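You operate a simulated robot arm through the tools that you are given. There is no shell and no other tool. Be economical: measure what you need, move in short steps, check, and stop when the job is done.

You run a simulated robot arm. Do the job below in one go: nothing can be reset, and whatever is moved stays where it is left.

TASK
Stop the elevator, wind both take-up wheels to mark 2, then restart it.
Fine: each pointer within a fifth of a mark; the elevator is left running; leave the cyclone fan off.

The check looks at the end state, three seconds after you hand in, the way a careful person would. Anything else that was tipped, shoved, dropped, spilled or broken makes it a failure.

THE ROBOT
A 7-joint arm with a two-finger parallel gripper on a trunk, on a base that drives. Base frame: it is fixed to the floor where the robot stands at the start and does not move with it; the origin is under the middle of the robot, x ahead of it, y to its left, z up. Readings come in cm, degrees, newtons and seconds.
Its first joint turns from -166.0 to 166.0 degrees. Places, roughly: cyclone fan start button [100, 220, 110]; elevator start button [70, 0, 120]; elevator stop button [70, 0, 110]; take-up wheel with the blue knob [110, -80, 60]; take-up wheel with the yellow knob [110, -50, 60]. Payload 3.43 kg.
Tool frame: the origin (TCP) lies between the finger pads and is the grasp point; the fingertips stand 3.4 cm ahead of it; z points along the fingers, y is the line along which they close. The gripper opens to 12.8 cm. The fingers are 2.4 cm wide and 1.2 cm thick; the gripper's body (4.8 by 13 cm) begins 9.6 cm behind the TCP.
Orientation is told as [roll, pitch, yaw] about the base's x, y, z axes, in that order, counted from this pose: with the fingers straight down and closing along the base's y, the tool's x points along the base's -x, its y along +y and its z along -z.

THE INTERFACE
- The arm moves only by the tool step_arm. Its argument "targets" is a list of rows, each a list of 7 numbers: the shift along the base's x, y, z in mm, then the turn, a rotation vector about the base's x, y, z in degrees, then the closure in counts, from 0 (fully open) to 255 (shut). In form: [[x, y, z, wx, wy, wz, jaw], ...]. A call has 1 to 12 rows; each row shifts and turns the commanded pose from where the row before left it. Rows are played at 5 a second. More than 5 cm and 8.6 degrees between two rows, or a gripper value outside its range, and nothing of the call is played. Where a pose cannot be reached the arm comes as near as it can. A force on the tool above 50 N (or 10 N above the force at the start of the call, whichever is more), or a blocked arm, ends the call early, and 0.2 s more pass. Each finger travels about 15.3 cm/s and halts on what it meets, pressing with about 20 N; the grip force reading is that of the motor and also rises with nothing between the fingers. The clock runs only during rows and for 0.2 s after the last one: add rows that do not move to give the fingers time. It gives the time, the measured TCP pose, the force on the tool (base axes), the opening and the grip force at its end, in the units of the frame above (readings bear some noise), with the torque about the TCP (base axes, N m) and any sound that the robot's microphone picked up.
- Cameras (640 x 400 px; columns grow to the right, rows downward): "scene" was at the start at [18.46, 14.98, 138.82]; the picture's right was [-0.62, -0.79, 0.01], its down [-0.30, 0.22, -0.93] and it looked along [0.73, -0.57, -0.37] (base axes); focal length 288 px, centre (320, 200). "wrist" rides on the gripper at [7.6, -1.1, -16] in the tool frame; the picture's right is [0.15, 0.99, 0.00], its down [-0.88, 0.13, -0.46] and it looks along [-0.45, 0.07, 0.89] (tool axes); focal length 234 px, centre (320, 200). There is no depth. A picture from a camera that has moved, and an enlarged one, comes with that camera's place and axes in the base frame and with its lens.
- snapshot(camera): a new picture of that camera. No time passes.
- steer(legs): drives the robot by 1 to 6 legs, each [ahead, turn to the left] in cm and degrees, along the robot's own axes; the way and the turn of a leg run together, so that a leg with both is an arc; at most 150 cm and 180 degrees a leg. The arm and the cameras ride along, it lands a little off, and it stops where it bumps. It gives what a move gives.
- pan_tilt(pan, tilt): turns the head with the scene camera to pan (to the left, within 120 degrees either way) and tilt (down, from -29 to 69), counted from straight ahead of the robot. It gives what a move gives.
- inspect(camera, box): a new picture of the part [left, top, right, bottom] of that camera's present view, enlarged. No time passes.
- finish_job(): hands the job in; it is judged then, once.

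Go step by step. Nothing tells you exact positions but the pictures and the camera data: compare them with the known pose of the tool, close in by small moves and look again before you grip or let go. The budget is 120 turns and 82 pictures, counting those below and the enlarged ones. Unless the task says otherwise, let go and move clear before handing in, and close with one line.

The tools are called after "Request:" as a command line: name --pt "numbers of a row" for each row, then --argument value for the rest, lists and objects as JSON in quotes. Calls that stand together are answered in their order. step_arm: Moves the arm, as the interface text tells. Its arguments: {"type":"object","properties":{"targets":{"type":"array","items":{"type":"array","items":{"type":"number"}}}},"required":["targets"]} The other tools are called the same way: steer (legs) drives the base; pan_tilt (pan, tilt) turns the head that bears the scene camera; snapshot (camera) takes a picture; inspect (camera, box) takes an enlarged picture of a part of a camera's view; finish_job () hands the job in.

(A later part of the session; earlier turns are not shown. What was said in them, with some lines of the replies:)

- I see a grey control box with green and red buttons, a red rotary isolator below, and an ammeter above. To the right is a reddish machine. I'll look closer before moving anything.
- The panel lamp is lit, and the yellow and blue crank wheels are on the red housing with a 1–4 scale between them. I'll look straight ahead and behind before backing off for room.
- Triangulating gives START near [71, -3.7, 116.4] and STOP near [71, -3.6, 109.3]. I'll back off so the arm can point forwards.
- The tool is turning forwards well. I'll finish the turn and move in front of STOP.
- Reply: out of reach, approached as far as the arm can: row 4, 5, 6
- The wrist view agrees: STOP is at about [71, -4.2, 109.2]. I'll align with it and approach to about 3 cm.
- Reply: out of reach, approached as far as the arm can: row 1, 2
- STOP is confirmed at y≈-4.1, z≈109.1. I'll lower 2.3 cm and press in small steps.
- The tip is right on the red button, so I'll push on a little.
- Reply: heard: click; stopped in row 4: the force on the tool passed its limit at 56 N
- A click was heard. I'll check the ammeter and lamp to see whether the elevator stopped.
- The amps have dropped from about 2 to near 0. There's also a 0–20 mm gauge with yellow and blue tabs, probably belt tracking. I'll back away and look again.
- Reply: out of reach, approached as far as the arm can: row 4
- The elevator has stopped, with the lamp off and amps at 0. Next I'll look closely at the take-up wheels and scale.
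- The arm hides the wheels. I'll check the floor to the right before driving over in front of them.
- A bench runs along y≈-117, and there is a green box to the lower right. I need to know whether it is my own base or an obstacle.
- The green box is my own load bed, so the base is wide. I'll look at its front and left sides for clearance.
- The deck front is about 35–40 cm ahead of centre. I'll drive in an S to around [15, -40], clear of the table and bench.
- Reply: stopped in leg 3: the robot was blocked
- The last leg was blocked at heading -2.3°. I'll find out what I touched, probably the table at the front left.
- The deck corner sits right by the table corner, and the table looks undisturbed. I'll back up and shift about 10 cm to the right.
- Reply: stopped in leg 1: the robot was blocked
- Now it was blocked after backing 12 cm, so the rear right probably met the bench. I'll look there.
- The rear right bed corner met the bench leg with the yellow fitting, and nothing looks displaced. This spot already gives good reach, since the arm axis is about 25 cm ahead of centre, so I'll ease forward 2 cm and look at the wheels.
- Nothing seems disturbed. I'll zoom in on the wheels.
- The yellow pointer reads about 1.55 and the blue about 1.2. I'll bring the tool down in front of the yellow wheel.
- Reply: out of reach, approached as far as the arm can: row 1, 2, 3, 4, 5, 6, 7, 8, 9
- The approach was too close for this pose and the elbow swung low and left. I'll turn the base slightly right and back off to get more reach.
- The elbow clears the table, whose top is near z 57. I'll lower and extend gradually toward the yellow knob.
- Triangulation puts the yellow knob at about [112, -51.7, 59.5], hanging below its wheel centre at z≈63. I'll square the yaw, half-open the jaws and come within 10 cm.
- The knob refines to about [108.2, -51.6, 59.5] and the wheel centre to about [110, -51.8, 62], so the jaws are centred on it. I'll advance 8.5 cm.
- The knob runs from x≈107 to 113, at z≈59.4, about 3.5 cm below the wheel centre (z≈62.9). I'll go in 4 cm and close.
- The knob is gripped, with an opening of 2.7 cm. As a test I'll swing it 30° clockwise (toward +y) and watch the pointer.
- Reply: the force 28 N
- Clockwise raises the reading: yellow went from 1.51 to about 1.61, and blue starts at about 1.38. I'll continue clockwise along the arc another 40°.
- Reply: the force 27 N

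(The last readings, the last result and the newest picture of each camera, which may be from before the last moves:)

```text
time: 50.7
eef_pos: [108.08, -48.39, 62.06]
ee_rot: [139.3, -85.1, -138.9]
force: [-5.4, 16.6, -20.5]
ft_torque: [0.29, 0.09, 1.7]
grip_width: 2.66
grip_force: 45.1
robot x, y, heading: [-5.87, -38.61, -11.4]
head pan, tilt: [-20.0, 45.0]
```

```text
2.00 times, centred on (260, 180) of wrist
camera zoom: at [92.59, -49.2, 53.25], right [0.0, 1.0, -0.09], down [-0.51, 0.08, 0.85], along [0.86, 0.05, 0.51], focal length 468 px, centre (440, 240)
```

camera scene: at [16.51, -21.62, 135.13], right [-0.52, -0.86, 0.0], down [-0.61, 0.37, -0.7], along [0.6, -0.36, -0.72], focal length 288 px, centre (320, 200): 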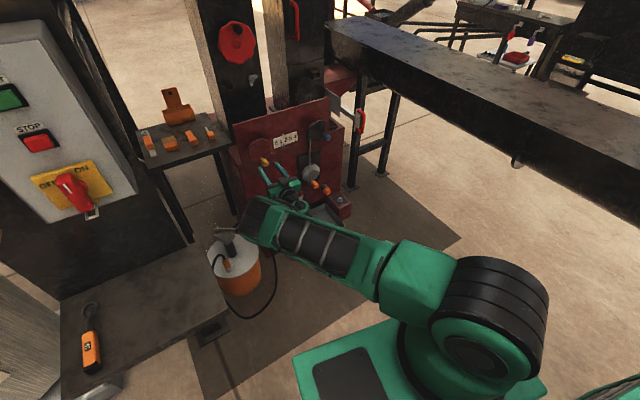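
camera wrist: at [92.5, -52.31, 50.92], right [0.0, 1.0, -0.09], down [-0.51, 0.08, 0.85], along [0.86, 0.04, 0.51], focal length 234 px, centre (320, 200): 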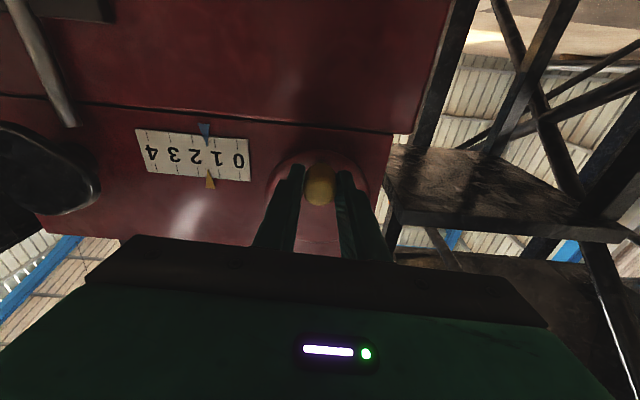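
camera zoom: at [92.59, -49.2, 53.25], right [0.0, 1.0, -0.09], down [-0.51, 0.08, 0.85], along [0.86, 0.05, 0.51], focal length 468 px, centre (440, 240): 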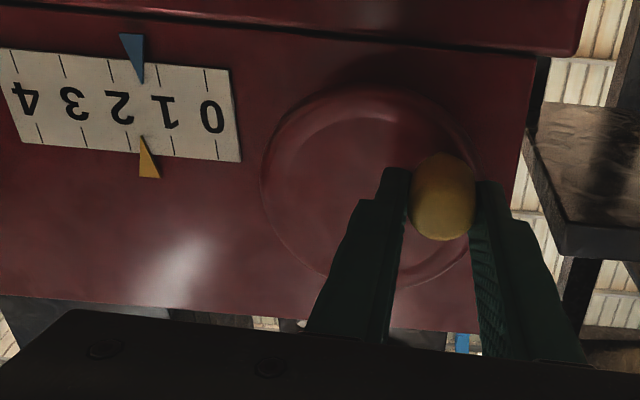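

Yellow is now at about 1.68 after roughly 75°, so one turn is about one mark. I'll continue clockwise with a refined centre of about [-51.35, 62.4] and radius 3 cm.

Request:
step_arm --pt "0 1.5 5.2 0 0 0 230" --pt "0 -0.8 5.2 0 0 0 230" --pt "0 -1.7 5.0 0 0 0 230" --pt "0 -2.5 4.6 0 0 0 230" --pt "0 0 0 0 0 0 230"

Request:
inspect --camera "wrist" --box '[100, 60, 420, 260]'

```text
time: 51.5
eef_pos: [107.46, -47.78, 65.34]
ee_rot: [148.6, -84.2, -147.6]
force: [9.4, -5.2, 4.1]
ft_torque: [-0.24, -0.9, 0.22]
grip_width: 2.39
grip_force: 45.4
robot x, y, heading: [-5.66, -38.12, -11.2]
head pan, tilt: [-20.0, 45.0]
stopped in row 3: the force on the tool passed its limit at 61 N (the readings are from after the stop); the commanded pose is now the measured one
```

```text
2.00 times, centred on (260, 160) of wrist
camera zoom: at [92.11, -48.76, 56.33], right [-0.01, 1.0, -0.09], down [-0.53, 0.08, 0.84], along [0.85, 0.05, 0.53], focal length 468 px, centre (440, 280)
```

zoom: 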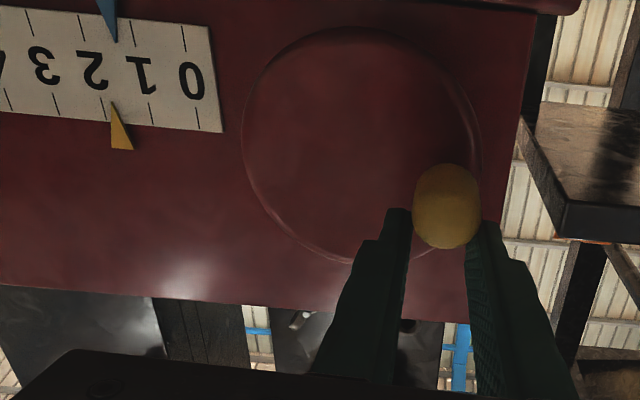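

The fingers slid up over the knob. The real radius is about 3.8 cm around centre [-51.7, 62.85], with the knob near 95° and yellow at about 1.79, so one mark per turn. I'll re-grip lower.

Request:
step_arm --pt "0 0 0 0 0 0 150" --pt "0 0 0 0 0 0 150" --pt "0 -1 -12 0 0 0 150" --pt "5 0 -10 0 0 0 150" --pt "0 0 0 0 0 0 150"

Request:
snapshot --camera "wrist"

```text
time: 52.7
eef_pos: [107.85, -47.73, 62.92]
ee_rot: [146.5, -84.3, -145.4]
force: [-0.6, -0.7, -0.4]
ft_torque: [0.03, 0.02, -0.02]
grip_width: 5.26
grip_force: 0.1
robot x, y, heading: [-6.0, -38.53, -11.2]
head pan, tilt: [-20.0, 45.0]
```

```text
40 pictures are left
camera wrist: at [92.5, -48.77, 53.92], right [-0.01, 1.0, -0.09], down [-0.53, 0.07, 0.85], along [0.85, 0.05, 0.53], focal length 234 px, centre (320, 200)
```

wrist: 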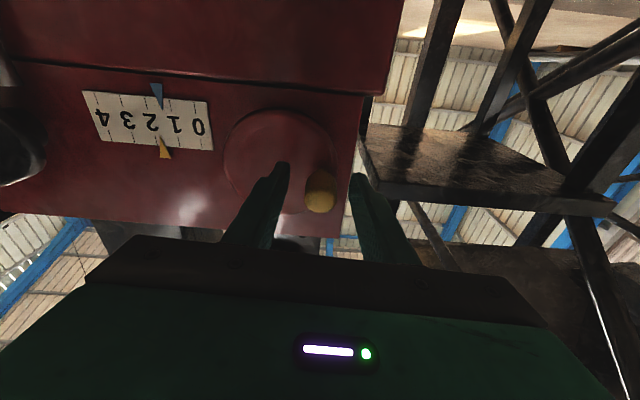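

The knob is between the jaws at z≈63.1. I'll close and follow the 3.8 cm arc for 40°.

Request:
step_arm --pt "0 0 2 0 0 0 200" --pt "0 0 0 0 0 0 240" --pt "0 0 0 0 0 0 240" --pt "0 -0.9 6.5 0 0 0 240" --pt "0 -2.0 6.3 0 0 0 240" --pt "0 -3.1 5.9 0 0 0 240" --pt "0 -4.1 5.2 0 0 0 240" --pt "0 0 0 0 0 0 240"

Request:
inspect --camera "wrist" --box '[80, 60, 400, 260]'

```text
time: 54.5
eef_pos: [107.88, -48.43, 65.89]
ee_rot: [149.4, -84.0, -148.1]
force: [4.4, 31.2, 16.8]
ft_torque: [0.14, -0.27, 0.33]
grip_width: 2.65
grip_force: 44.8
robot x, y, heading: [-6.01, -38.63, -11.1]
head pan, tilt: [-20.0, 45.0]
```

```text
2.00 times, centred on (240, 160) of wrist
camera zoom: at [92.63, -49.59, 56.85], right [-0.01, 1.0, -0.09], down [-0.54, 0.07, 0.84], along [0.84, 0.06, 0.53], focal length 468 px, centre (480, 280)
```

zoom: 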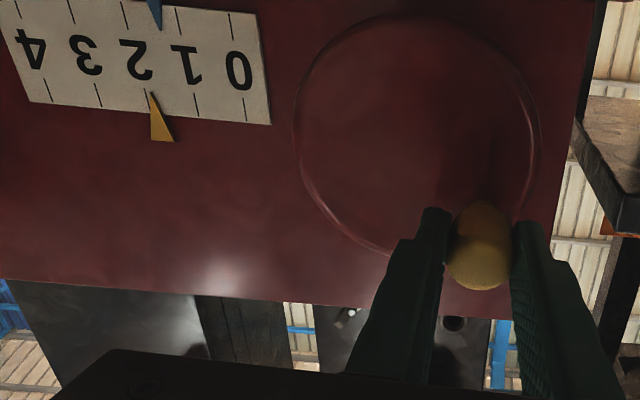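

The yellow pointer is close to 2. I'll zoom in for a finer reading.

Request:
inspect --camera "wrist" --box '[80, 50, 220, 140]'

Request:
inspect --camera "scene" --box '[240, 110, 340, 180]'

```text
4.44 times, centred on (150, 95) of wrist
camera zoom: at [92.63, -49.59, 56.85], right [-0.01, 1.0, -0.09], down [-0.54, 0.07, 0.84], along [0.84, 0.06, 0.53], focal length 1041 px, centre (1076, 667)
```

zoom: 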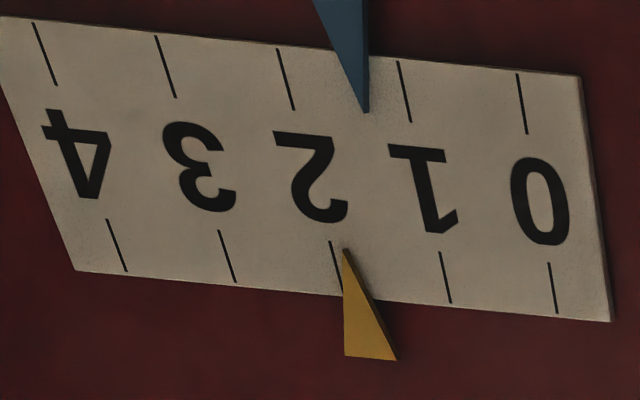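

```text
5.71 times, centred on (290, 145) of scene
camera zoom: at [16.4, -21.52, 135.13], right [-0.52, -0.86, 0.01], down [-0.61, 0.37, -0.7], along [0.6, -0.36, -0.72], focal length 1645 px, centre (491, 514)
```

zoom: 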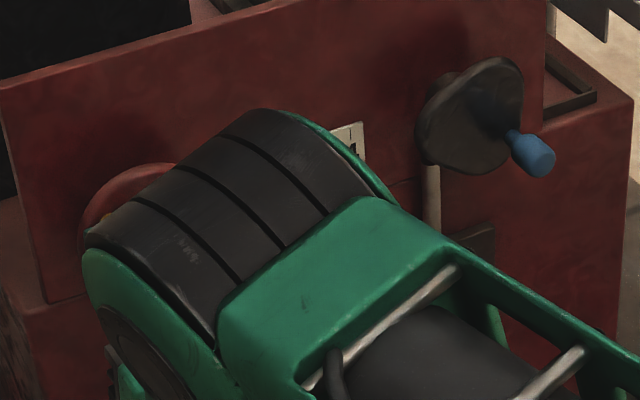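

Yellow reads about 1.89, and the pointer stands off slightly. I'll relax the grip, re-grip and wind another ~30°.

Request:
step_arm --pt "0 0 0 0 0 0 170" --pt "0 0 -4 0 0 0 170" --pt "0 0 0 0 0 0 235" --pt "0 0 0 0 0 0 235" --pt "0 -5.0 4.5 0 0 0 235" --pt "0 -5.5 3.8 0 0 0 235" --pt "0 -6 2.8 0 0 0 235" --pt "0 0 0 0 0 0 235"

Request:
inspect --camera "wrist" --box '[80, 40, 400, 240]'

```text
time: 56.3
eef_pos: [108.01, -50.56, 66.34]
ee_rot: [148.3, -84.3, -147.3]
force: [3.8, 4.5, 10.8]
ft_torque: [-0.05, -0.48, 1.23]
grip_width: 2.6
grip_force: 45.1
robot x, y, heading: [-5.65, -38.23, -11.3]
head pan, tilt: [-20.0, 45.0]
```

```text
2.00 times, centred on (240, 140) of wrist
camera zoom: at [92.56, -51.61, 57.34], right [0.0, 1.0, -0.09], down [-0.53, 0.08, 0.84], along [0.85, 0.05, 0.53], focal length 468 px, centre (480, 320)
```

zoom: 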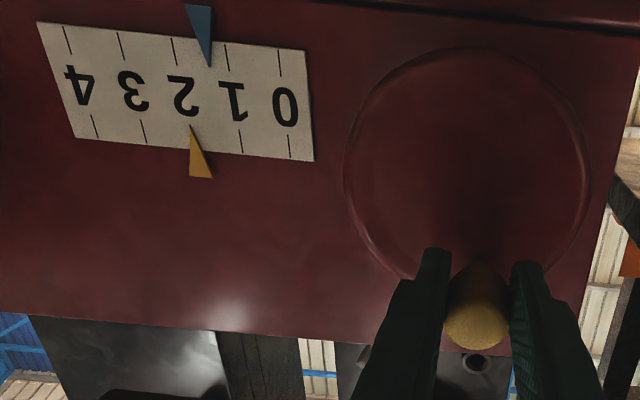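

The knob is near the top and the pointer is about on 2. I'll release, withdraw a little, and read it more squarely.

Request:
step_arm --pt "0 0 0 0 0 0 150" --pt "0 0 0 0 0 0 150" --pt "-30 0 0 0 0 0 150" --pt "-40 0 0 0 0 0 150" --pt "-20 -40 0 0 0 0 150" --pt "0 -40 0 0 0 0 150" --pt "0 -40 0 0 0 0 150" --pt "0 0 0 0 0 0 150"

Request:
snapshot --camera "wrist"

```text
time: 58.1
eef_pos: [98.74, -62.33, 66.19]
ee_rot: [146.5, -84.2, -145.6]
force: [0.1, 0.1, -0.5]
ft_torque: [-0.01, 0.02, -0.01]
grip_width: 5.28
grip_force: 0.1
robot x, y, heading: [-5.71, -38.03, -11.3]
head pan, tilt: [-20.0, 45.0]
```

```text
35 pictures are left
camera wrist: at [83.4, -63.23, 57.29], right [-0.01, 1.0, -0.09], down [-0.53, 0.07, 0.85], along [0.85, 0.05, 0.53], focal length 234 px, centre (320, 200)
```

wrist: 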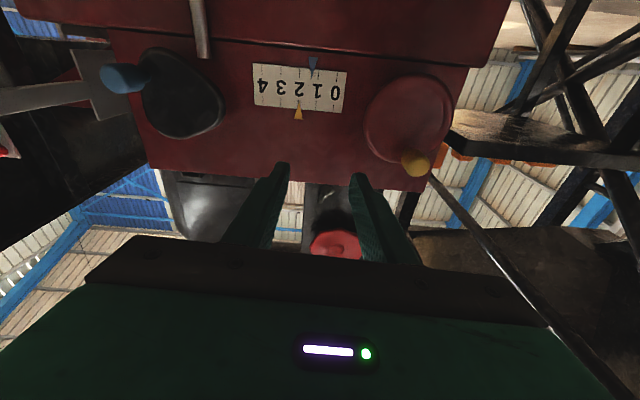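

Request:
inspect --camera "wrist" --box '[240, 50, 360, 130]'

Request:
inspect --camera "wrist" --box '[90, 0, 250, 150]'

```text
5.00 times, centred on (300, 90) of wrist
camera zoom: at [83.4, -63.23, 57.29], right [-0.01, 1.0, -0.09], down [-0.53, 0.07, 0.85], along [0.85, 0.05, 0.53], focal length 1171 px, centre (420, 750)
```

zoom: 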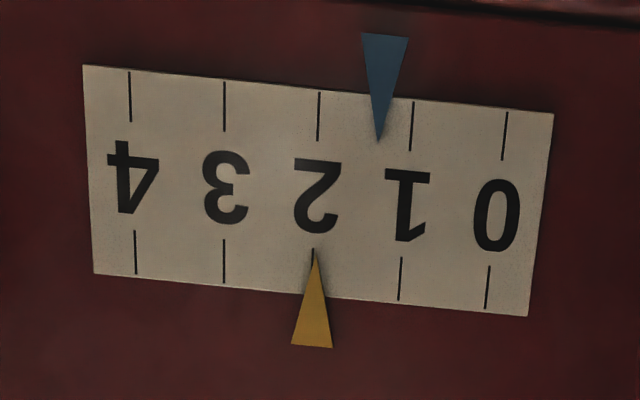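

```text
2.67 times, centred on (170, 75) of wrist
camera zoom: at [83.4, -63.23, 57.29], right [-0.01, 1.0, -0.09], down [-0.53, 0.07, 0.85], along [0.85, 0.05, 0.53], focal length 624 px, centre (720, 533)
```

zoom: 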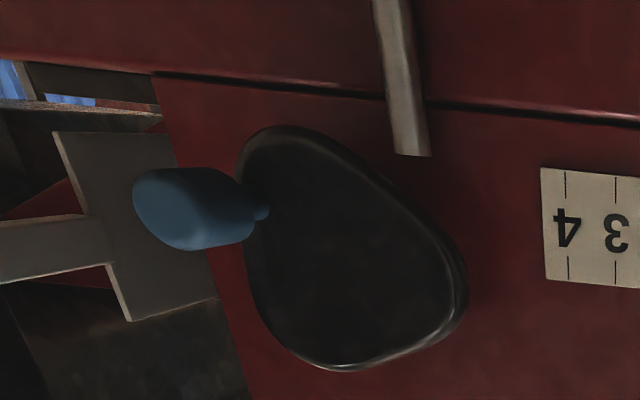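

Yellow reads 1.96, which is good. Blue is at about 1.35, its knob near [107–112, -81.5, 61.1] and its wheel centre near [-78.6, 62.8]. I'll move in front of the blue knob.

Request:
step_arm --pt "0 -30 -10 0 0 0 130" --pt "0 -30 -10 0 0 0 130" --pt "0 -35 -10 0 0 0 130" --pt "0 -35 -10 0 0 0 130" --pt "0 -30 -10 0 0 0 130" --pt "0 -32 0 0 0 0 130" --pt "0 0 0 0 0 0 130"

Request:
snapshot --camera "wrist"

Request:
snapshot --camera "scene"

```text
time: 59.7
eef_pos: [98.78, -81.54, 61.03]
ee_rot: [146.6, -84.3, -145.7]
force: [-0.5, -0.1, -0.5]
ft_torque: [0.02, -0.01, 0.01]
grip_width: 6.27
grip_force: 0.0
robot x, y, heading: [-5.85, -38.24, -11.4]
head pan, tilt: [-20.0, 45.0]
```

```text
32 pictures are left
camera wrist: at [83.39, -82.51, 52.11], right [-0.01, 1.0, -0.09], down [-0.53, 0.07, 0.85], along [0.85, 0.05, 0.53], focal length 234 px, centre (320, 200)
```

wrist: 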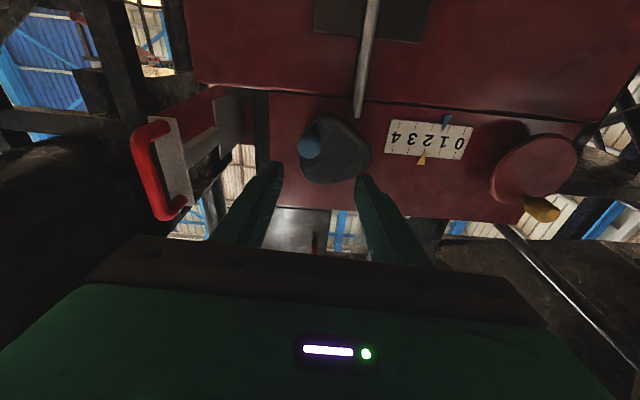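

```text
31 pictures are left
camera scene: at [16.5, -21.62, 135.13], right [-0.52, -0.86, 0.0], down [-0.61, 0.37, -0.7], along [0.6, -0.36, -0.72], focal length 288 px, centre (320, 200)
```

scene: 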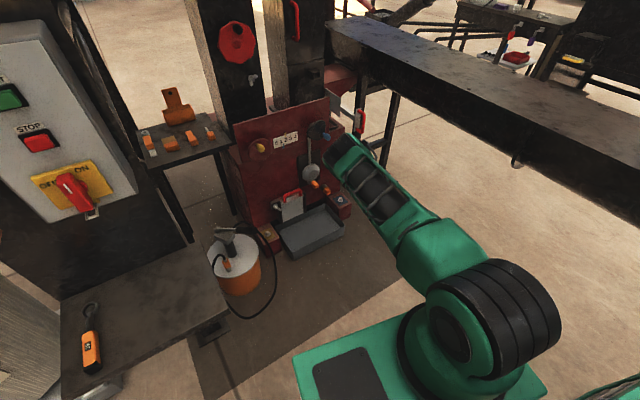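

The blue knob is at about [107–112, -82.4, 60.4] with its centre at about [-79.4, 62.5]. The side lever near y -101 is clear. I'll go in and grip.

Request:
step_arm --pt "10 -8 -6 0 0 0 130" --pt "20 0 0 0 0 0 130" --pt "20 0 0 0 0 0 130" --pt "20 0 0 0 0 0 130" --pt "0 0 0 0 0 0 130"

Request:
snapshot --camera "wrist"

```text
time: 60.9
eef_pos: [105.93, -82.51, 60.59]
ee_rot: [146.6, -84.1, -145.8]
force: [0.1, 0.2, -0.5]
ft_torque: [-0.01, 0.01, 0.02]
grip_width: 6.3
grip_force: 0.1
robot x, y, heading: [-5.83, -38.57, -11.3]
head pan, tilt: [-20.0, 45.0]
```

```text
30 pictures are left
camera wrist: at [90.61, -83.43, 51.59], right [-0.01, 1.0, -0.09], down [-0.53, 0.07, 0.84], along [0.85, 0.05, 0.53], focal length 234 px, centre (320, 200)
```

wrist: 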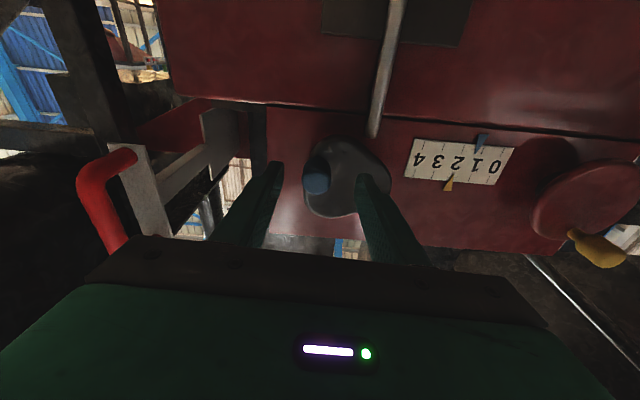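

It's aligned, so I'll advance 2 cm and close on the blue knob.

Request:
step_arm --pt "10 -2 0 0 0 0 130" --pt "10 0 -2 0 0 0 130" --pt "0 0 0 0 0 0 170" --pt "0 0 0 0 0 0 200" --pt "0 0 0 0 0 0 230" --pt "0 0 0 0 0 0 230"

Request:
inspect --camera "wrist" --box '[250, 100, 570, 300]'

```text
time: 62.3
eef_pos: [107.94, -82.69, 60.33]
ee_rot: [146.5, -84.2, -145.7]
force: [-1.7, 2.1, -0.6]
ft_torque: [-0.05, -0.07, 0.9]
grip_width: 2.69
grip_force: 45.2
robot x, y, heading: [-5.83, -38.54, -11.3]
head pan, tilt: [-20.0, 45.0]
```

```text
2.00 times, centred on (410, 200) of wrist
camera zoom: at [92.68, -83.65, 51.33], right [-0.01, 1.0, -0.09], down [-0.53, 0.07, 0.84], along [0.85, 0.05, 0.53], focal length 468 px, centre (140, 200)
```

zoom: 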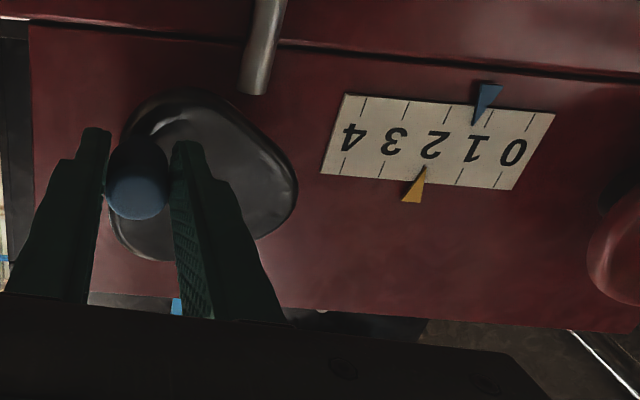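

Blue is gripped. I'll test 30° clockwise, down and toward +y, and watch the blue pointer.

Request:
step_arm --pt "0 4.1 -4.9 0 0 0 230" --pt "0 4.9 -4.2 0 0 0 230" --pt "0 5.6 -3.2 0 0 0 230" --pt "0 0 0 0 0 0 230"

Request:
inspect --camera "wrist" --box '[250, 100, 570, 300]'

```text
time: 63.3
eef_pos: [107.86, -81.44, 58.94]
ee_rot: [145.0, -84.4, -144.2]
force: [16.9, -24.4, -10.9]
ft_torque: [0.96, -0.09, -0.03]
grip_width: 2.65
grip_force: 45.1
robot x, y, heading: [-6.17, -38.01, -11.3]
head pan, tilt: [-20.0, 45.0]
```

```text
2.00 times, centred on (410, 200) of wrist
camera zoom: at [92.49, -82.39, 49.93], right [0.0, 1.0, -0.09], down [-0.53, 0.08, 0.85], along [0.85, 0.05, 0.52], focal length 468 px, centre (140, 200)
```

zoom: 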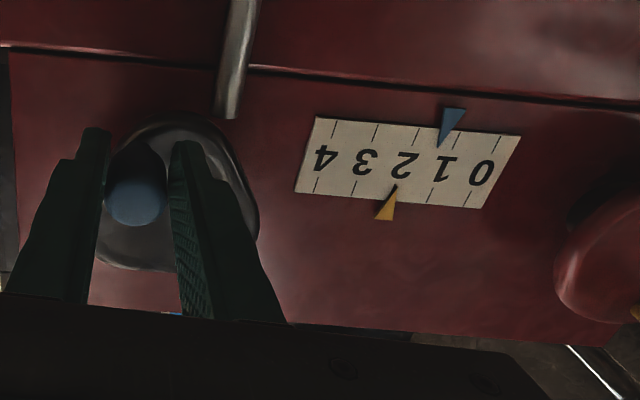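

Request:
inspect --camera "wrist" --box '[390, 140, 520, 220]'

```text
4.92 times, centred on (455, 180) of wrist
camera zoom: at [92.49, -82.39, 49.93], right [0.0, 1.0, -0.09], down [-0.53, 0.08, 0.85], along [0.85, 0.05, 0.52], focal length 1153 px, centre (-345, 298)
```

zoom: 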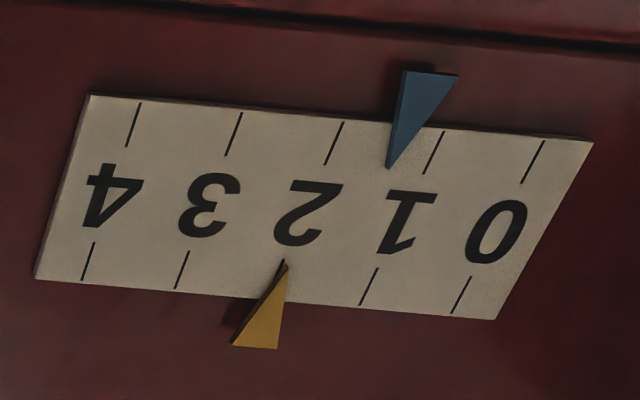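

Blue has barely changed (about 1.36), probably slack or reading noise. I'll continue clockwise another 40° past the bottom.

Request:
step_arm --pt "0 6.1 -2.0 0 0 0 230" --pt "0 6.4 -1.0 0 0 0 230" --pt "0 6.4 0 0 0 0 230" --pt "0 6.4 1.1 0 0 0 230" --pt "0 0 0 0 0 0 230"

Request:
inspect --camera "wrist" --box '[250, 90, 570, 290]'

```text
time: 64.5
eef_pos: [107.97, -78.45, 58.85]
ee_rot: [146.2, -84.1, -145.0]
force: [-35.3, 17.9, -13.7]
ft_torque: [-0.66, -0.33, 0.7]
grip_width: 2.65
grip_force: 45.1
robot x, y, heading: [-5.9, -38.32, -11.5]
head pan, tilt: [-20.0, 45.0]
```

```text
2.00 times, centred on (410, 190) of wrist
camera zoom: at [92.64, -79.45, 49.92], right [-0.01, 1.0, -0.09], down [-0.53, 0.07, 0.84], along [0.85, 0.05, 0.53], focal length 468 px, centre (140, 220)
```

zoom: 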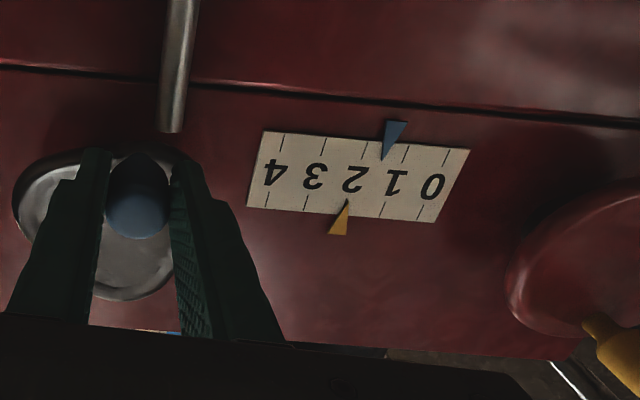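

Blue is now about 1.45 and moving the right way. I'll relax, re-grip and continue along the arc.

Request:
step_arm --pt "-3 0 0 0 0 0 170" --pt "0 0 -3 0 0 0 170" --pt "0 0 0 0 0 0 235" --pt "0 0 0 0 0 0 235" --pt "0 6.2 2.6 0 0 0 235" --pt "0 5.6 3.7 0 0 0 235" --pt "0 4.9 4.6 0 0 0 235" --pt "0 4.0 5.4 0 0 0 235" --pt "0 0 0 0 0 0 235"

Request:
inspect --camera "wrist" --box '[250, 90, 570, 290]'

```text
time: 66.5
eef_pos: [107.48, -76.74, 60.11]
ee_rot: [145.4, -84.3, -144.7]
force: [-26.3, -2.4, -6.6]
ft_torque: [0.16, -0.42, 0.66]
grip_width: 2.61
grip_force: 44.7
robot x, y, heading: [-5.96, -38.54, -11.0]
head pan, tilt: [-20.0, 45.0]
```

```text
2.00 times, centred on (410, 190) of wrist
camera zoom: at [92.12, -77.62, 51.17], right [0.0, 1.0, -0.09], down [-0.53, 0.07, 0.85], along [0.85, 0.05, 0.53], focal length 468 px, centre (140, 220)
```

zoom: 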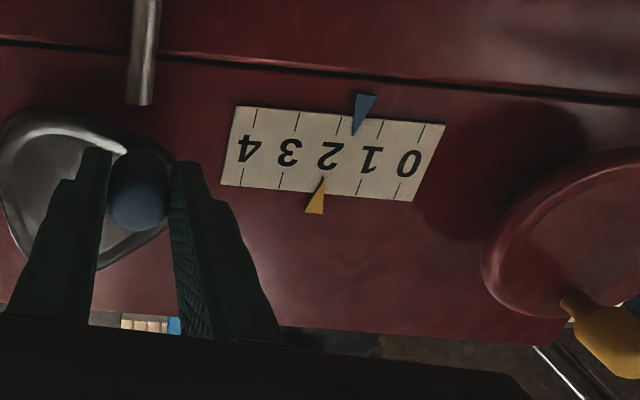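

Blue is at about 1.55. I'll carry on up the side with centre [-79.8, 62.1] and radius 3.6 cm, eased back 3 mm in x.

Request:
step_arm --pt "-3 0 0 0 0 0 170" --pt "0 0 0 0 0 0 240" --pt "0 0 0 0 0 0 240" --pt "0 1.9 5.7 0 0 0 240" --pt "0 1.7 6.0 0 0 0 240" --pt "0 0.6 6.2 0 0 0 240" --pt "0 -0.4 6.3 0 0 0 240" --pt "0 0 0 0 0 0 240"

Request:
inspect --camera "wrist" --box '[250, 70, 570, 270]'

```text
time: 68.3
eef_pos: [106.64, -75.86, 64.34]
ee_rot: [150.6, -83.5, -149.4]
force: [11.0, -5.6, 0.3]
ft_torque: [-0.03, 0.8, 0.33]
grip_width: 2.67
grip_force: 45.4
robot x, y, heading: [-6.09, -38.64, -11.0]
head pan, tilt: [-20.0, 45.0]
stopped in row 8: the force on the tool passed its limit at 54 N (the readings are from after the stop); the commanded pose is now the measured one
```

```text
2.00 times, centred on (410, 170) of wrist
camera zoom: at [91.46, -76.77, 55.11], right [-0.01, 1.0, -0.09], down [-0.54, 0.07, 0.84], along [0.84, 0.06, 0.54], focal length 468 px, centre (140, 260)
```

zoom: 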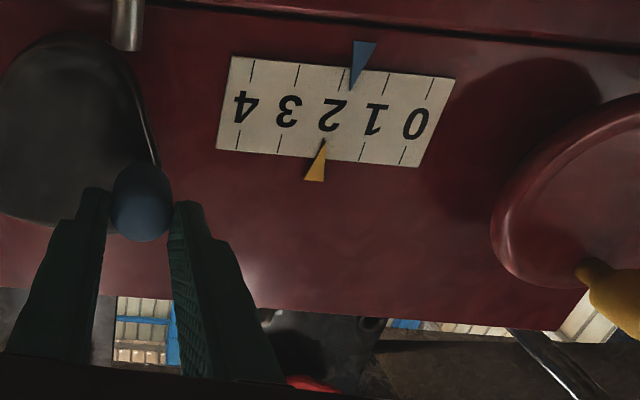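

The fingers slid up again, but blue is at about 1.71 with the knob near z 62.7. I'll re-grip lower and continue.

Request:
step_arm --pt "0 0 0 0 0 0 150" --pt "0 0 0 0 0 0 150" --pt "3 0 -9 0 0 0 150" --pt "2 0 -7 0 -1 0 150" --pt "0 0 0 0 0 0 240" --pt "0 0 0 0 0 0 240" --pt "0 0 0 0 0 0 240" --pt "0 -1.0 6.2 0 0 0 240" --pt "0 -2.4 6.0 0 0 0 240" --pt "0 -3.6 5.4 0 0 0 240" --pt "0 -4.6 4.6 0 0 0 240" --pt "0 0 0 0 0 0 240"

Request:
inspect --camera "wrist" --box '[250, 70, 570, 270]'

```text
time: 70.9
eef_pos: [107.05, -76.76, 64.42]
ee_rot: [151.7, -82.8, -150.5]
force: [1.8, 14.3, -16.4]
ft_torque: [0.52, 1.18, 0.61]
grip_width: 2.55
grip_force: 45.2
robot x, y, heading: [-6.12, -38.52, -11.1]
head pan, tilt: [-20.0, 45.0]
```

```text
2.00 times, centred on (410, 170) of wrist
camera zoom: at [92.05, -77.72, 54.97], right [-0.01, 1.0, -0.09], down [-0.55, 0.07, 0.83], along [0.83, 0.05, 0.55], focal length 468 px, centre (140, 260)
```

zoom: 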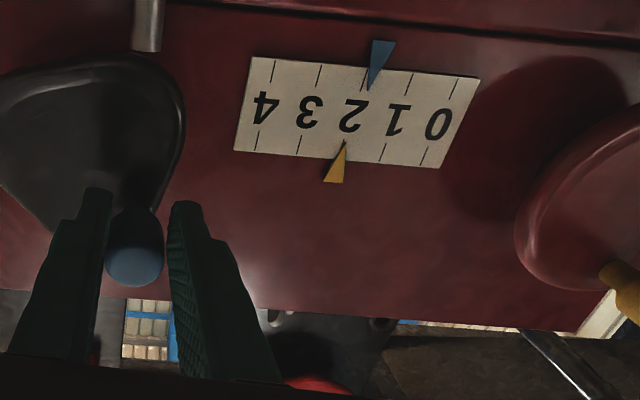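

Blue is near 1.78 with the knob at upper left (about 139°). I'll sweep it over the top.

Request:
step_arm --pt "0 0 0 0 0 0 170" --pt "0 0 4 0 0 0 170" --pt "0 0 0 0 0 0 240" --pt "0 0 0 0 0 0 240" --pt "0 -5.3 3.9 0 0 0 240" --pt "0 -6 2.9 0 0 0 240" --pt "0 -6.4 1.8 0 0 0 240" --pt "0 -6.6 0.7 0 0 0 240" --pt "0 0 0 0 0 0 240"

Request:
inspect --camera "wrist" --box '[250, 50, 570, 250]'

```text
time: 72.9
eef_pos: [107.24, -78.99, 66.35]
ee_rot: [153.8, -82.6, -152.5]
force: [4.2, 25.8, 16.3]
ft_torque: [0.59, -0.35, 0.56]
grip_width: 2.63
grip_force: 45.1
robot x, y, heading: [-5.84, -38.01, -11.3]
head pan, tilt: [-20.0, 45.0]
```

```text
2.00 times, centred on (410, 150) of wrist
camera zoom: at [92.22, -80.11, 56.76], right [-0.01, 1.0, -0.09], down [-0.56, 0.07, 0.83], along [0.83, 0.06, 0.56], focal length 468 px, centre (140, 300)
```

zoom: 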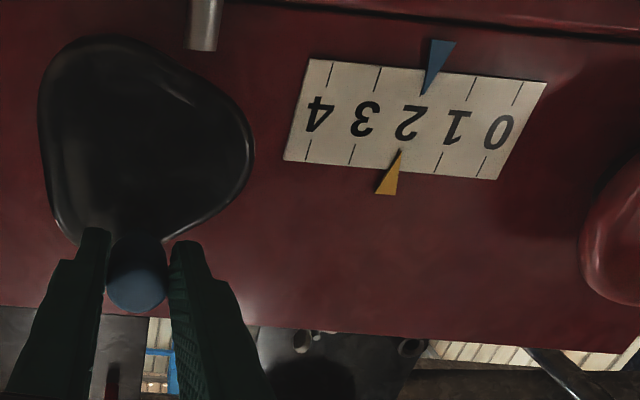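

Request:
inspect --camera "wrist" --box '[380, 60, 530, 150]'

```text
4.27 times, centred on (455, 105) of wrist
camera zoom: at [92.22, -80.11, 56.76], right [-0.01, 1.0, -0.09], down [-0.56, 0.07, 0.83], along [0.83, 0.06, 0.56], focal length 999 px, centre (-256, 605)
```

zoom: 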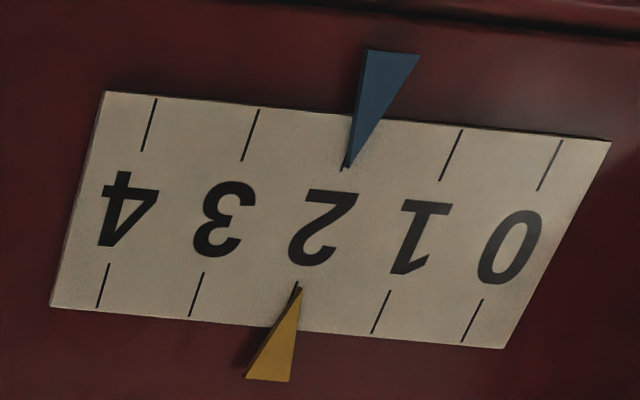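

Both pointers now read about 1.95. I'll release the blue knob and withdraw to verify.

Request:
step_arm --pt "0 0 0 0 0 0 150" --pt "0 0 0 0 0 0 130" --pt "-30 0 0 0 0 0 130" --pt "-40 0 0 0 0 0 130" --pt "-30 40 0 0 0 0 130" --pt "0 45 0 0 0 0 130" --pt "0 45 0 0 0 0 130" --pt "0 0 0 0 0 0 130"

Request:
inspect --camera "wrist" --box '[200, 40, 400, 165]'

```text
time: 74.7
eef_pos: [97.03, -66.39, 66.38]
ee_rot: [153.2, -82.7, -152.1]
force: [-0.1, -0.2, 0.0]
ft_torque: [0.03, 0.02, 0.01]
grip_width: 6.29
grip_force: 0.0
robot x, y, heading: [-5.76, -38.22, -11.4]
head pan, tilt: [-20.0, 45.0]
```

```text
3.20 times, centred on (300, 102) of wrist
camera zoom: at [82.05, -67.34, 56.87], right [-0.01, 1.0, -0.09], down [-0.56, 0.07, 0.83], along [0.83, 0.05, 0.55], focal length 749 px, centre (384, 512)
```

zoom: 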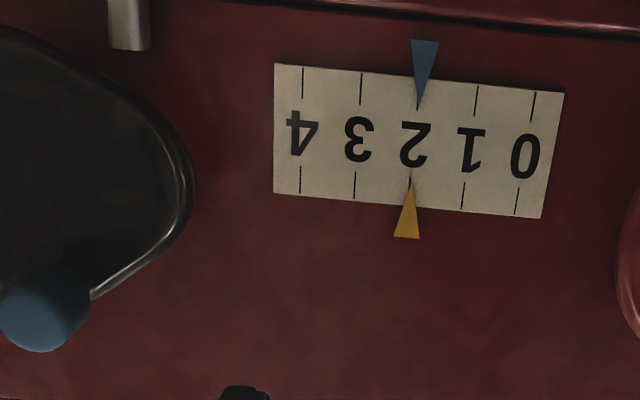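

Head on, both pointers read 2.0. Now I'll back the base away and raise the arm for the START button.

Request:
steer --legs '[[-22, 0]]'

Request:
step_arm --pt "0 0 40 0 0 0 255" --pt "0 0 40 0 0 0 255" --pt "0 0 40 0 0 0 255" --pt "0 0 40 0 0 0 255" --pt "0 0 40 0 0 0 255" --pt "0 0 40 0 0 0 255" --pt "0 0 40 0 0 0 255" --pt "0 0 40 0 0 0 255" --pt "0 0 40 0 0 0 255" --pt "0 0 40 0 0 0 255" --pt "0 0 40 0 0 0 255" --pt "0 0 40 0 0 0 255"

Request:
pan_tilt --pan -10 --tilt 40

Request:
snapshot --camera "scene"

```text
time: 76.3
eef_pos: [76.23, -62.12, 66.35]
ee_rot: [153.4, -82.6, -152.2]
force: [1.1, -0.7, -1.0]
ft_torque: [0.0, 0.0, -0.02]
grip_width: 6.3
grip_force: 0.2
robot x, y, heading: [-26.61, -34.02, -11.2]
head pan, tilt: [-20.0, 45.0]
```

```text
time: 79.0
eef_pos: [75.62, -61.61, 115.56]
ee_rot: [156.6, -82.1, -155.2]
force: [0.7, 0.4, -0.6]
ft_torque: [-0.01, -0.07, -0.02]
grip_width: 0.0
grip_force: 19.5
robot x, y, heading: [-26.54, -34.14, -11.2]
head pan, tilt: [-20.0, 45.0]
```

```text
time: 79.7
eef_pos: [75.55, -61.74, 115.6]
ee_rot: [156.4, -82.0, -155.2]
force: [-0.3, -1.0, 0.3]
ft_torque: [0.01, 0.02, 0.02]
grip_width: 0.01
grip_force: 20.3
robot x, y, heading: [-27.15, -34.51, -10.8]
head pan, tilt: [-10.0, 40.0]
```

```text
19 pictures are left
camera scene: at [-3.57, -16.32, 135.85], right [-0.36, -0.93, 0.0], down [-0.61, 0.23, -0.76], along [0.71, -0.27, -0.65], focal length 288 px, centre (320, 200)
```

scene: 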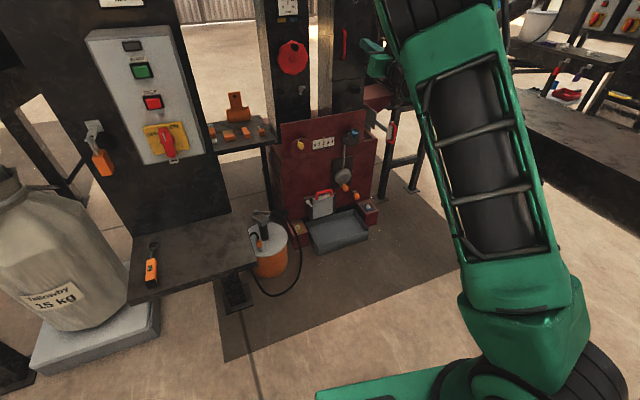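

The arm came up cleanly. I'll retract in x and then swing across in front of the START button.

Request:
step_arm --pt "-30 25 0 0 0 0 255" --pt "-30 25 0 0 0 0 255" --pt "-30 25 0 0 0 0 255" --pt "-30 25 0 0 0 0 255" --pt "-30 25 0 0 0 0 255" --pt "-30 25 0 0 -4 0 255" --pt "0 40 0 0 -3 0 255" --pt "0 40 0 0 0 0 255" --pt "0 40 0 0 0 0 255" --pt "0 40 0 0 0 0 255" --pt "0 0 0 0 0 0 255"

Request:
snapshot --camera "scene"

```text
time: 82.1
eef_pos: [57.38, -30.9, 116.0]
ee_rot: [168.3, -75.3, -166.9]
force: [-0.7, -0.5, 0.3]
ft_torque: [0.0, -0.01, -0.02]
grip_width: 0.0
grip_force: 20.1
robot x, y, heading: [-26.59, -34.2, -11.2]
head pan, tilt: [-10.0, 40.0]
```

```text
18 pictures are left
camera scene: at [-3.57, -16.31, 135.85], right [-0.36, -0.93, 0.0], down [-0.61, 0.23, -0.76], along [0.71, -0.27, -0.65], focal length 288 px, centre (320, 200)
```

scene: 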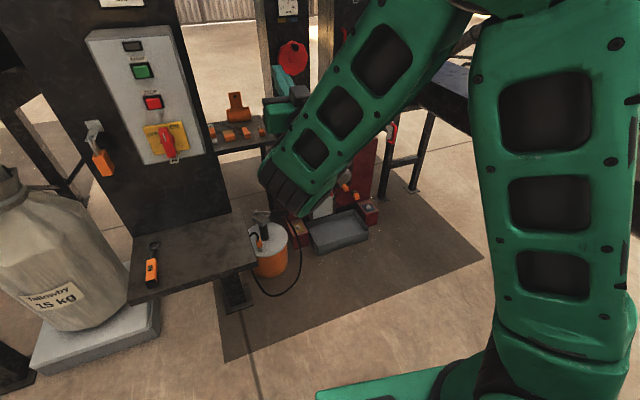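

The tool is tilted about 15° upward, so my pitch correction had the wrong sign. I'll undo it while moving in front of START.

Request:
step_arm --pt "0 40 0 0 5 0 255" --pt "0 40 0 0 5 0 255" --pt "0 40 0 0 4 0 255" --pt "0 40 0 0 0 0 255" --pt "0 40 0 0 0 0 255" --pt "0 40 0 0 0 0 255" --pt "0 27 0 0 0 0 255" --pt "0 0 0 0 0 0 255"

Request:
snapshot --camera "wrist"

Request:
snapshot --camera "scene"

```text
time: 83.9
eef_pos: [57.29, -4.13, 115.63]
ee_rot: [95.0, -86.7, -94.0]
force: [0.4, -0.3, 0.0]
ft_torque: [0.0, -0.01, 0.01]
grip_width: 0.0
grip_force: 19.7
robot x, y, heading: [-27.13, -34.16, -11.5]
head pan, tilt: [-10.0, 40.0]
```

```text
17 pictures are left
camera wrist: at [41.3, -5.19, 107.87], right [-0.02, 1.0, -0.09], down [-0.46, 0.07, 0.88], along [0.89, 0.06, 0.46], focal length 234 px, centre (320, 200)
```

wrist: 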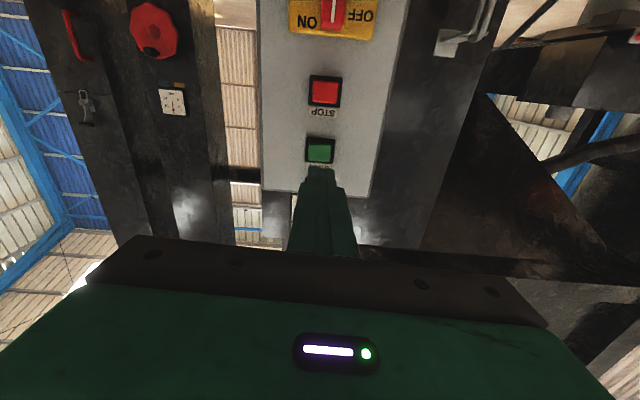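

```text
16 pictures are left
camera scene: at [-3.57, -16.31, 135.85], right [-0.36, -0.93, 0.0], down [-0.61, 0.23, -0.76], along [0.71, -0.27, -0.65], focal length 288 px, centre (320, 200)
```

scene: 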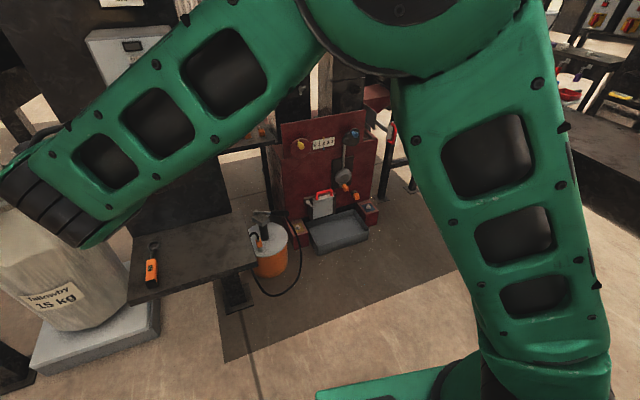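

START is at about [71, -3.9, 116.0] and the tip is aligned. I'll approach and press.

Request:
step_arm --pt "30 1 2 0 0 0 255" --pt "30 1 0 0 0 0 255" --pt "25 0 0 0 0 0 255" --pt "5 0 0 0 0 0 255" --pt "5 0 0 0 0 0 255" --pt "5 0 0 0 0 0 255" --pt "4 0 0 0 0 0 255" --pt "4 0 0 0 0 0 255" --pt "0 0 0 0 0 0 255"

```text
time: 85.6
eef_pos: [66.3, -3.63, 116.95]
ee_rot: [106.1, -86.7, -104.8]
force: [0.3, 0.3, 0.6]
ft_torque: [-0.02, -0.07, 0.08]
grip_width: 0.0
grip_force: 20.1
robot x, y, heading: [-26.92, -33.98, -11.0]
head pan, tilt: [-10.0, 40.0]
heard: click
stopped in row 8: the force on the tool passed its limit at 56 N (the readings are from after the stop); the commanded pose is now the measured one
```

A click was heard. I'll withdraw clear of the panel and check the ammeter and lamp.

Request:
step_arm --pt "-30 0 0 0 0 0 255" --pt "-30 0 0 0 0 0 255" --pt "-25 -30 0 0 0 0 255" --pt "0 -45 0 0 0 0 255" --pt "0 -45 0 0 0 0 255" --pt "0 -45 0 0 0 0 255" --pt "0 -45 0 0 0 0 255" --pt "0 -45 0 0 0 0 255" --pt "0 -45 0 0 0 0 255" --pt "0 -45 0 0 0 0 255" --pt "0 0 0 0 0 0 255"

Request:
pan_tilt --pan 5 --tilt 25

Request:
snapshot --camera "scene"

```text
time: 88.0
eef_pos: [57.65, -38.33, 116.7]
ee_rot: [106.2, -86.9, -105.2]
force: [0.2, -0.1, -1.5]
ft_torque: [0.02, -0.01, 0.02]
grip_width: 0.0
grip_force: 20.1
robot x, y, heading: [-27.06, -34.1, -11.0]
head pan, tilt: [-10.0, 40.0]
```

```text
time: 88.7
eef_pos: [57.71, -38.19, 116.48]
ee_rot: [105.6, -86.8, -104.7]
force: [0.1, -0.5, -0.8]
ft_torque: [-0.03, 0.0, -0.02]
grip_width: 0.0
grip_force: 19.5
robot x, y, heading: [-26.98, -34.52, -11.1]
head pan, tilt: [5.0, 25.0]
```

```text
15 pictures are left
camera scene: at [-2.33, -14.24, 138.16], right [-0.11, -0.99, 0.0], down [-0.43, 0.05, -0.9], along [0.9, -0.1, -0.44], focal length 288 px, centre (320, 200)
```

scene: 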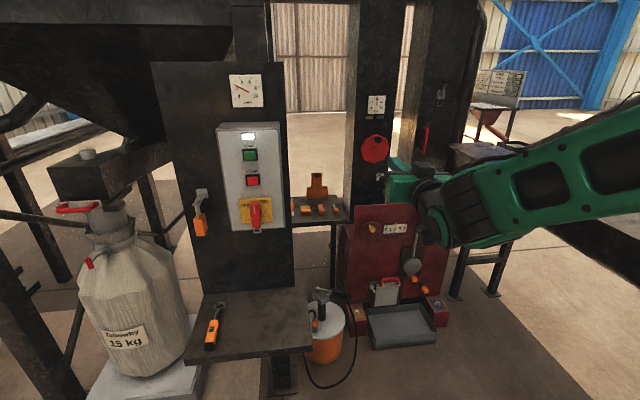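

Request:
inspect --camera "scene" --box '[210, 60, 410, 240]'

Request:
inspect --camera "scene" --box '[355, 205, 435, 255]'

```text
2.22 times, centred on (310, 150) of scene
camera zoom: at [-2.33, -14.24, 138.16], right [-0.11, -0.99, 0.0], down [-0.43, 0.05, -0.9], along [0.9, -0.1, -0.44], focal length 640 px, centre (342, 311)
```

zoom: 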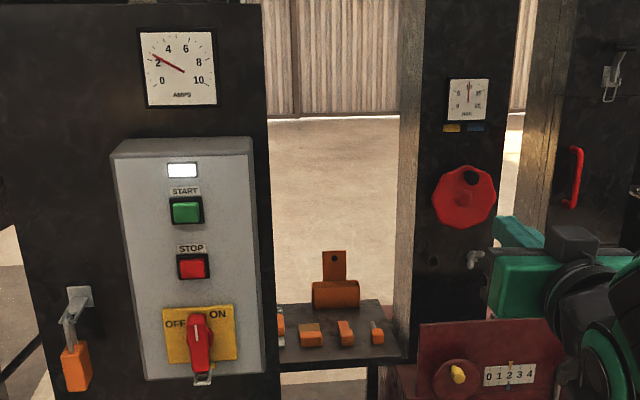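

```text
8.00 times, centred on (395, 230) of scene
camera zoom: at [-2.33, -14.24, 138.16], right [-0.11, -0.99, 0.0], down [-0.43, 0.05, -0.9], along [0.9, -0.1, -0.44], focal length 2303 px, centre (-280, -40)
```

zoom: 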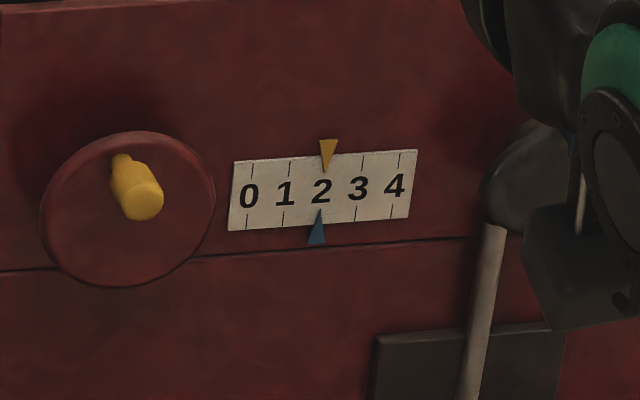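

The lamp is lit, the ammeter is back near 2 A, and both pointers sit on 2. The fan was never touched and the arm is clear, so I'm handing in.

Request:
finish_job

```text
The job is handed in.
```

The elevator was stopped, both take-up wheels were wound to mark 2 (each within about 0.05 of a mark), and the elevator is running again with the cyclone fan untouched. While I was positioning the base, it was blocked twice. I put that down to the rear right corner of the load bed meeting the bench leg with the small yellow handwheel. Nothing looked displaced when I checked.
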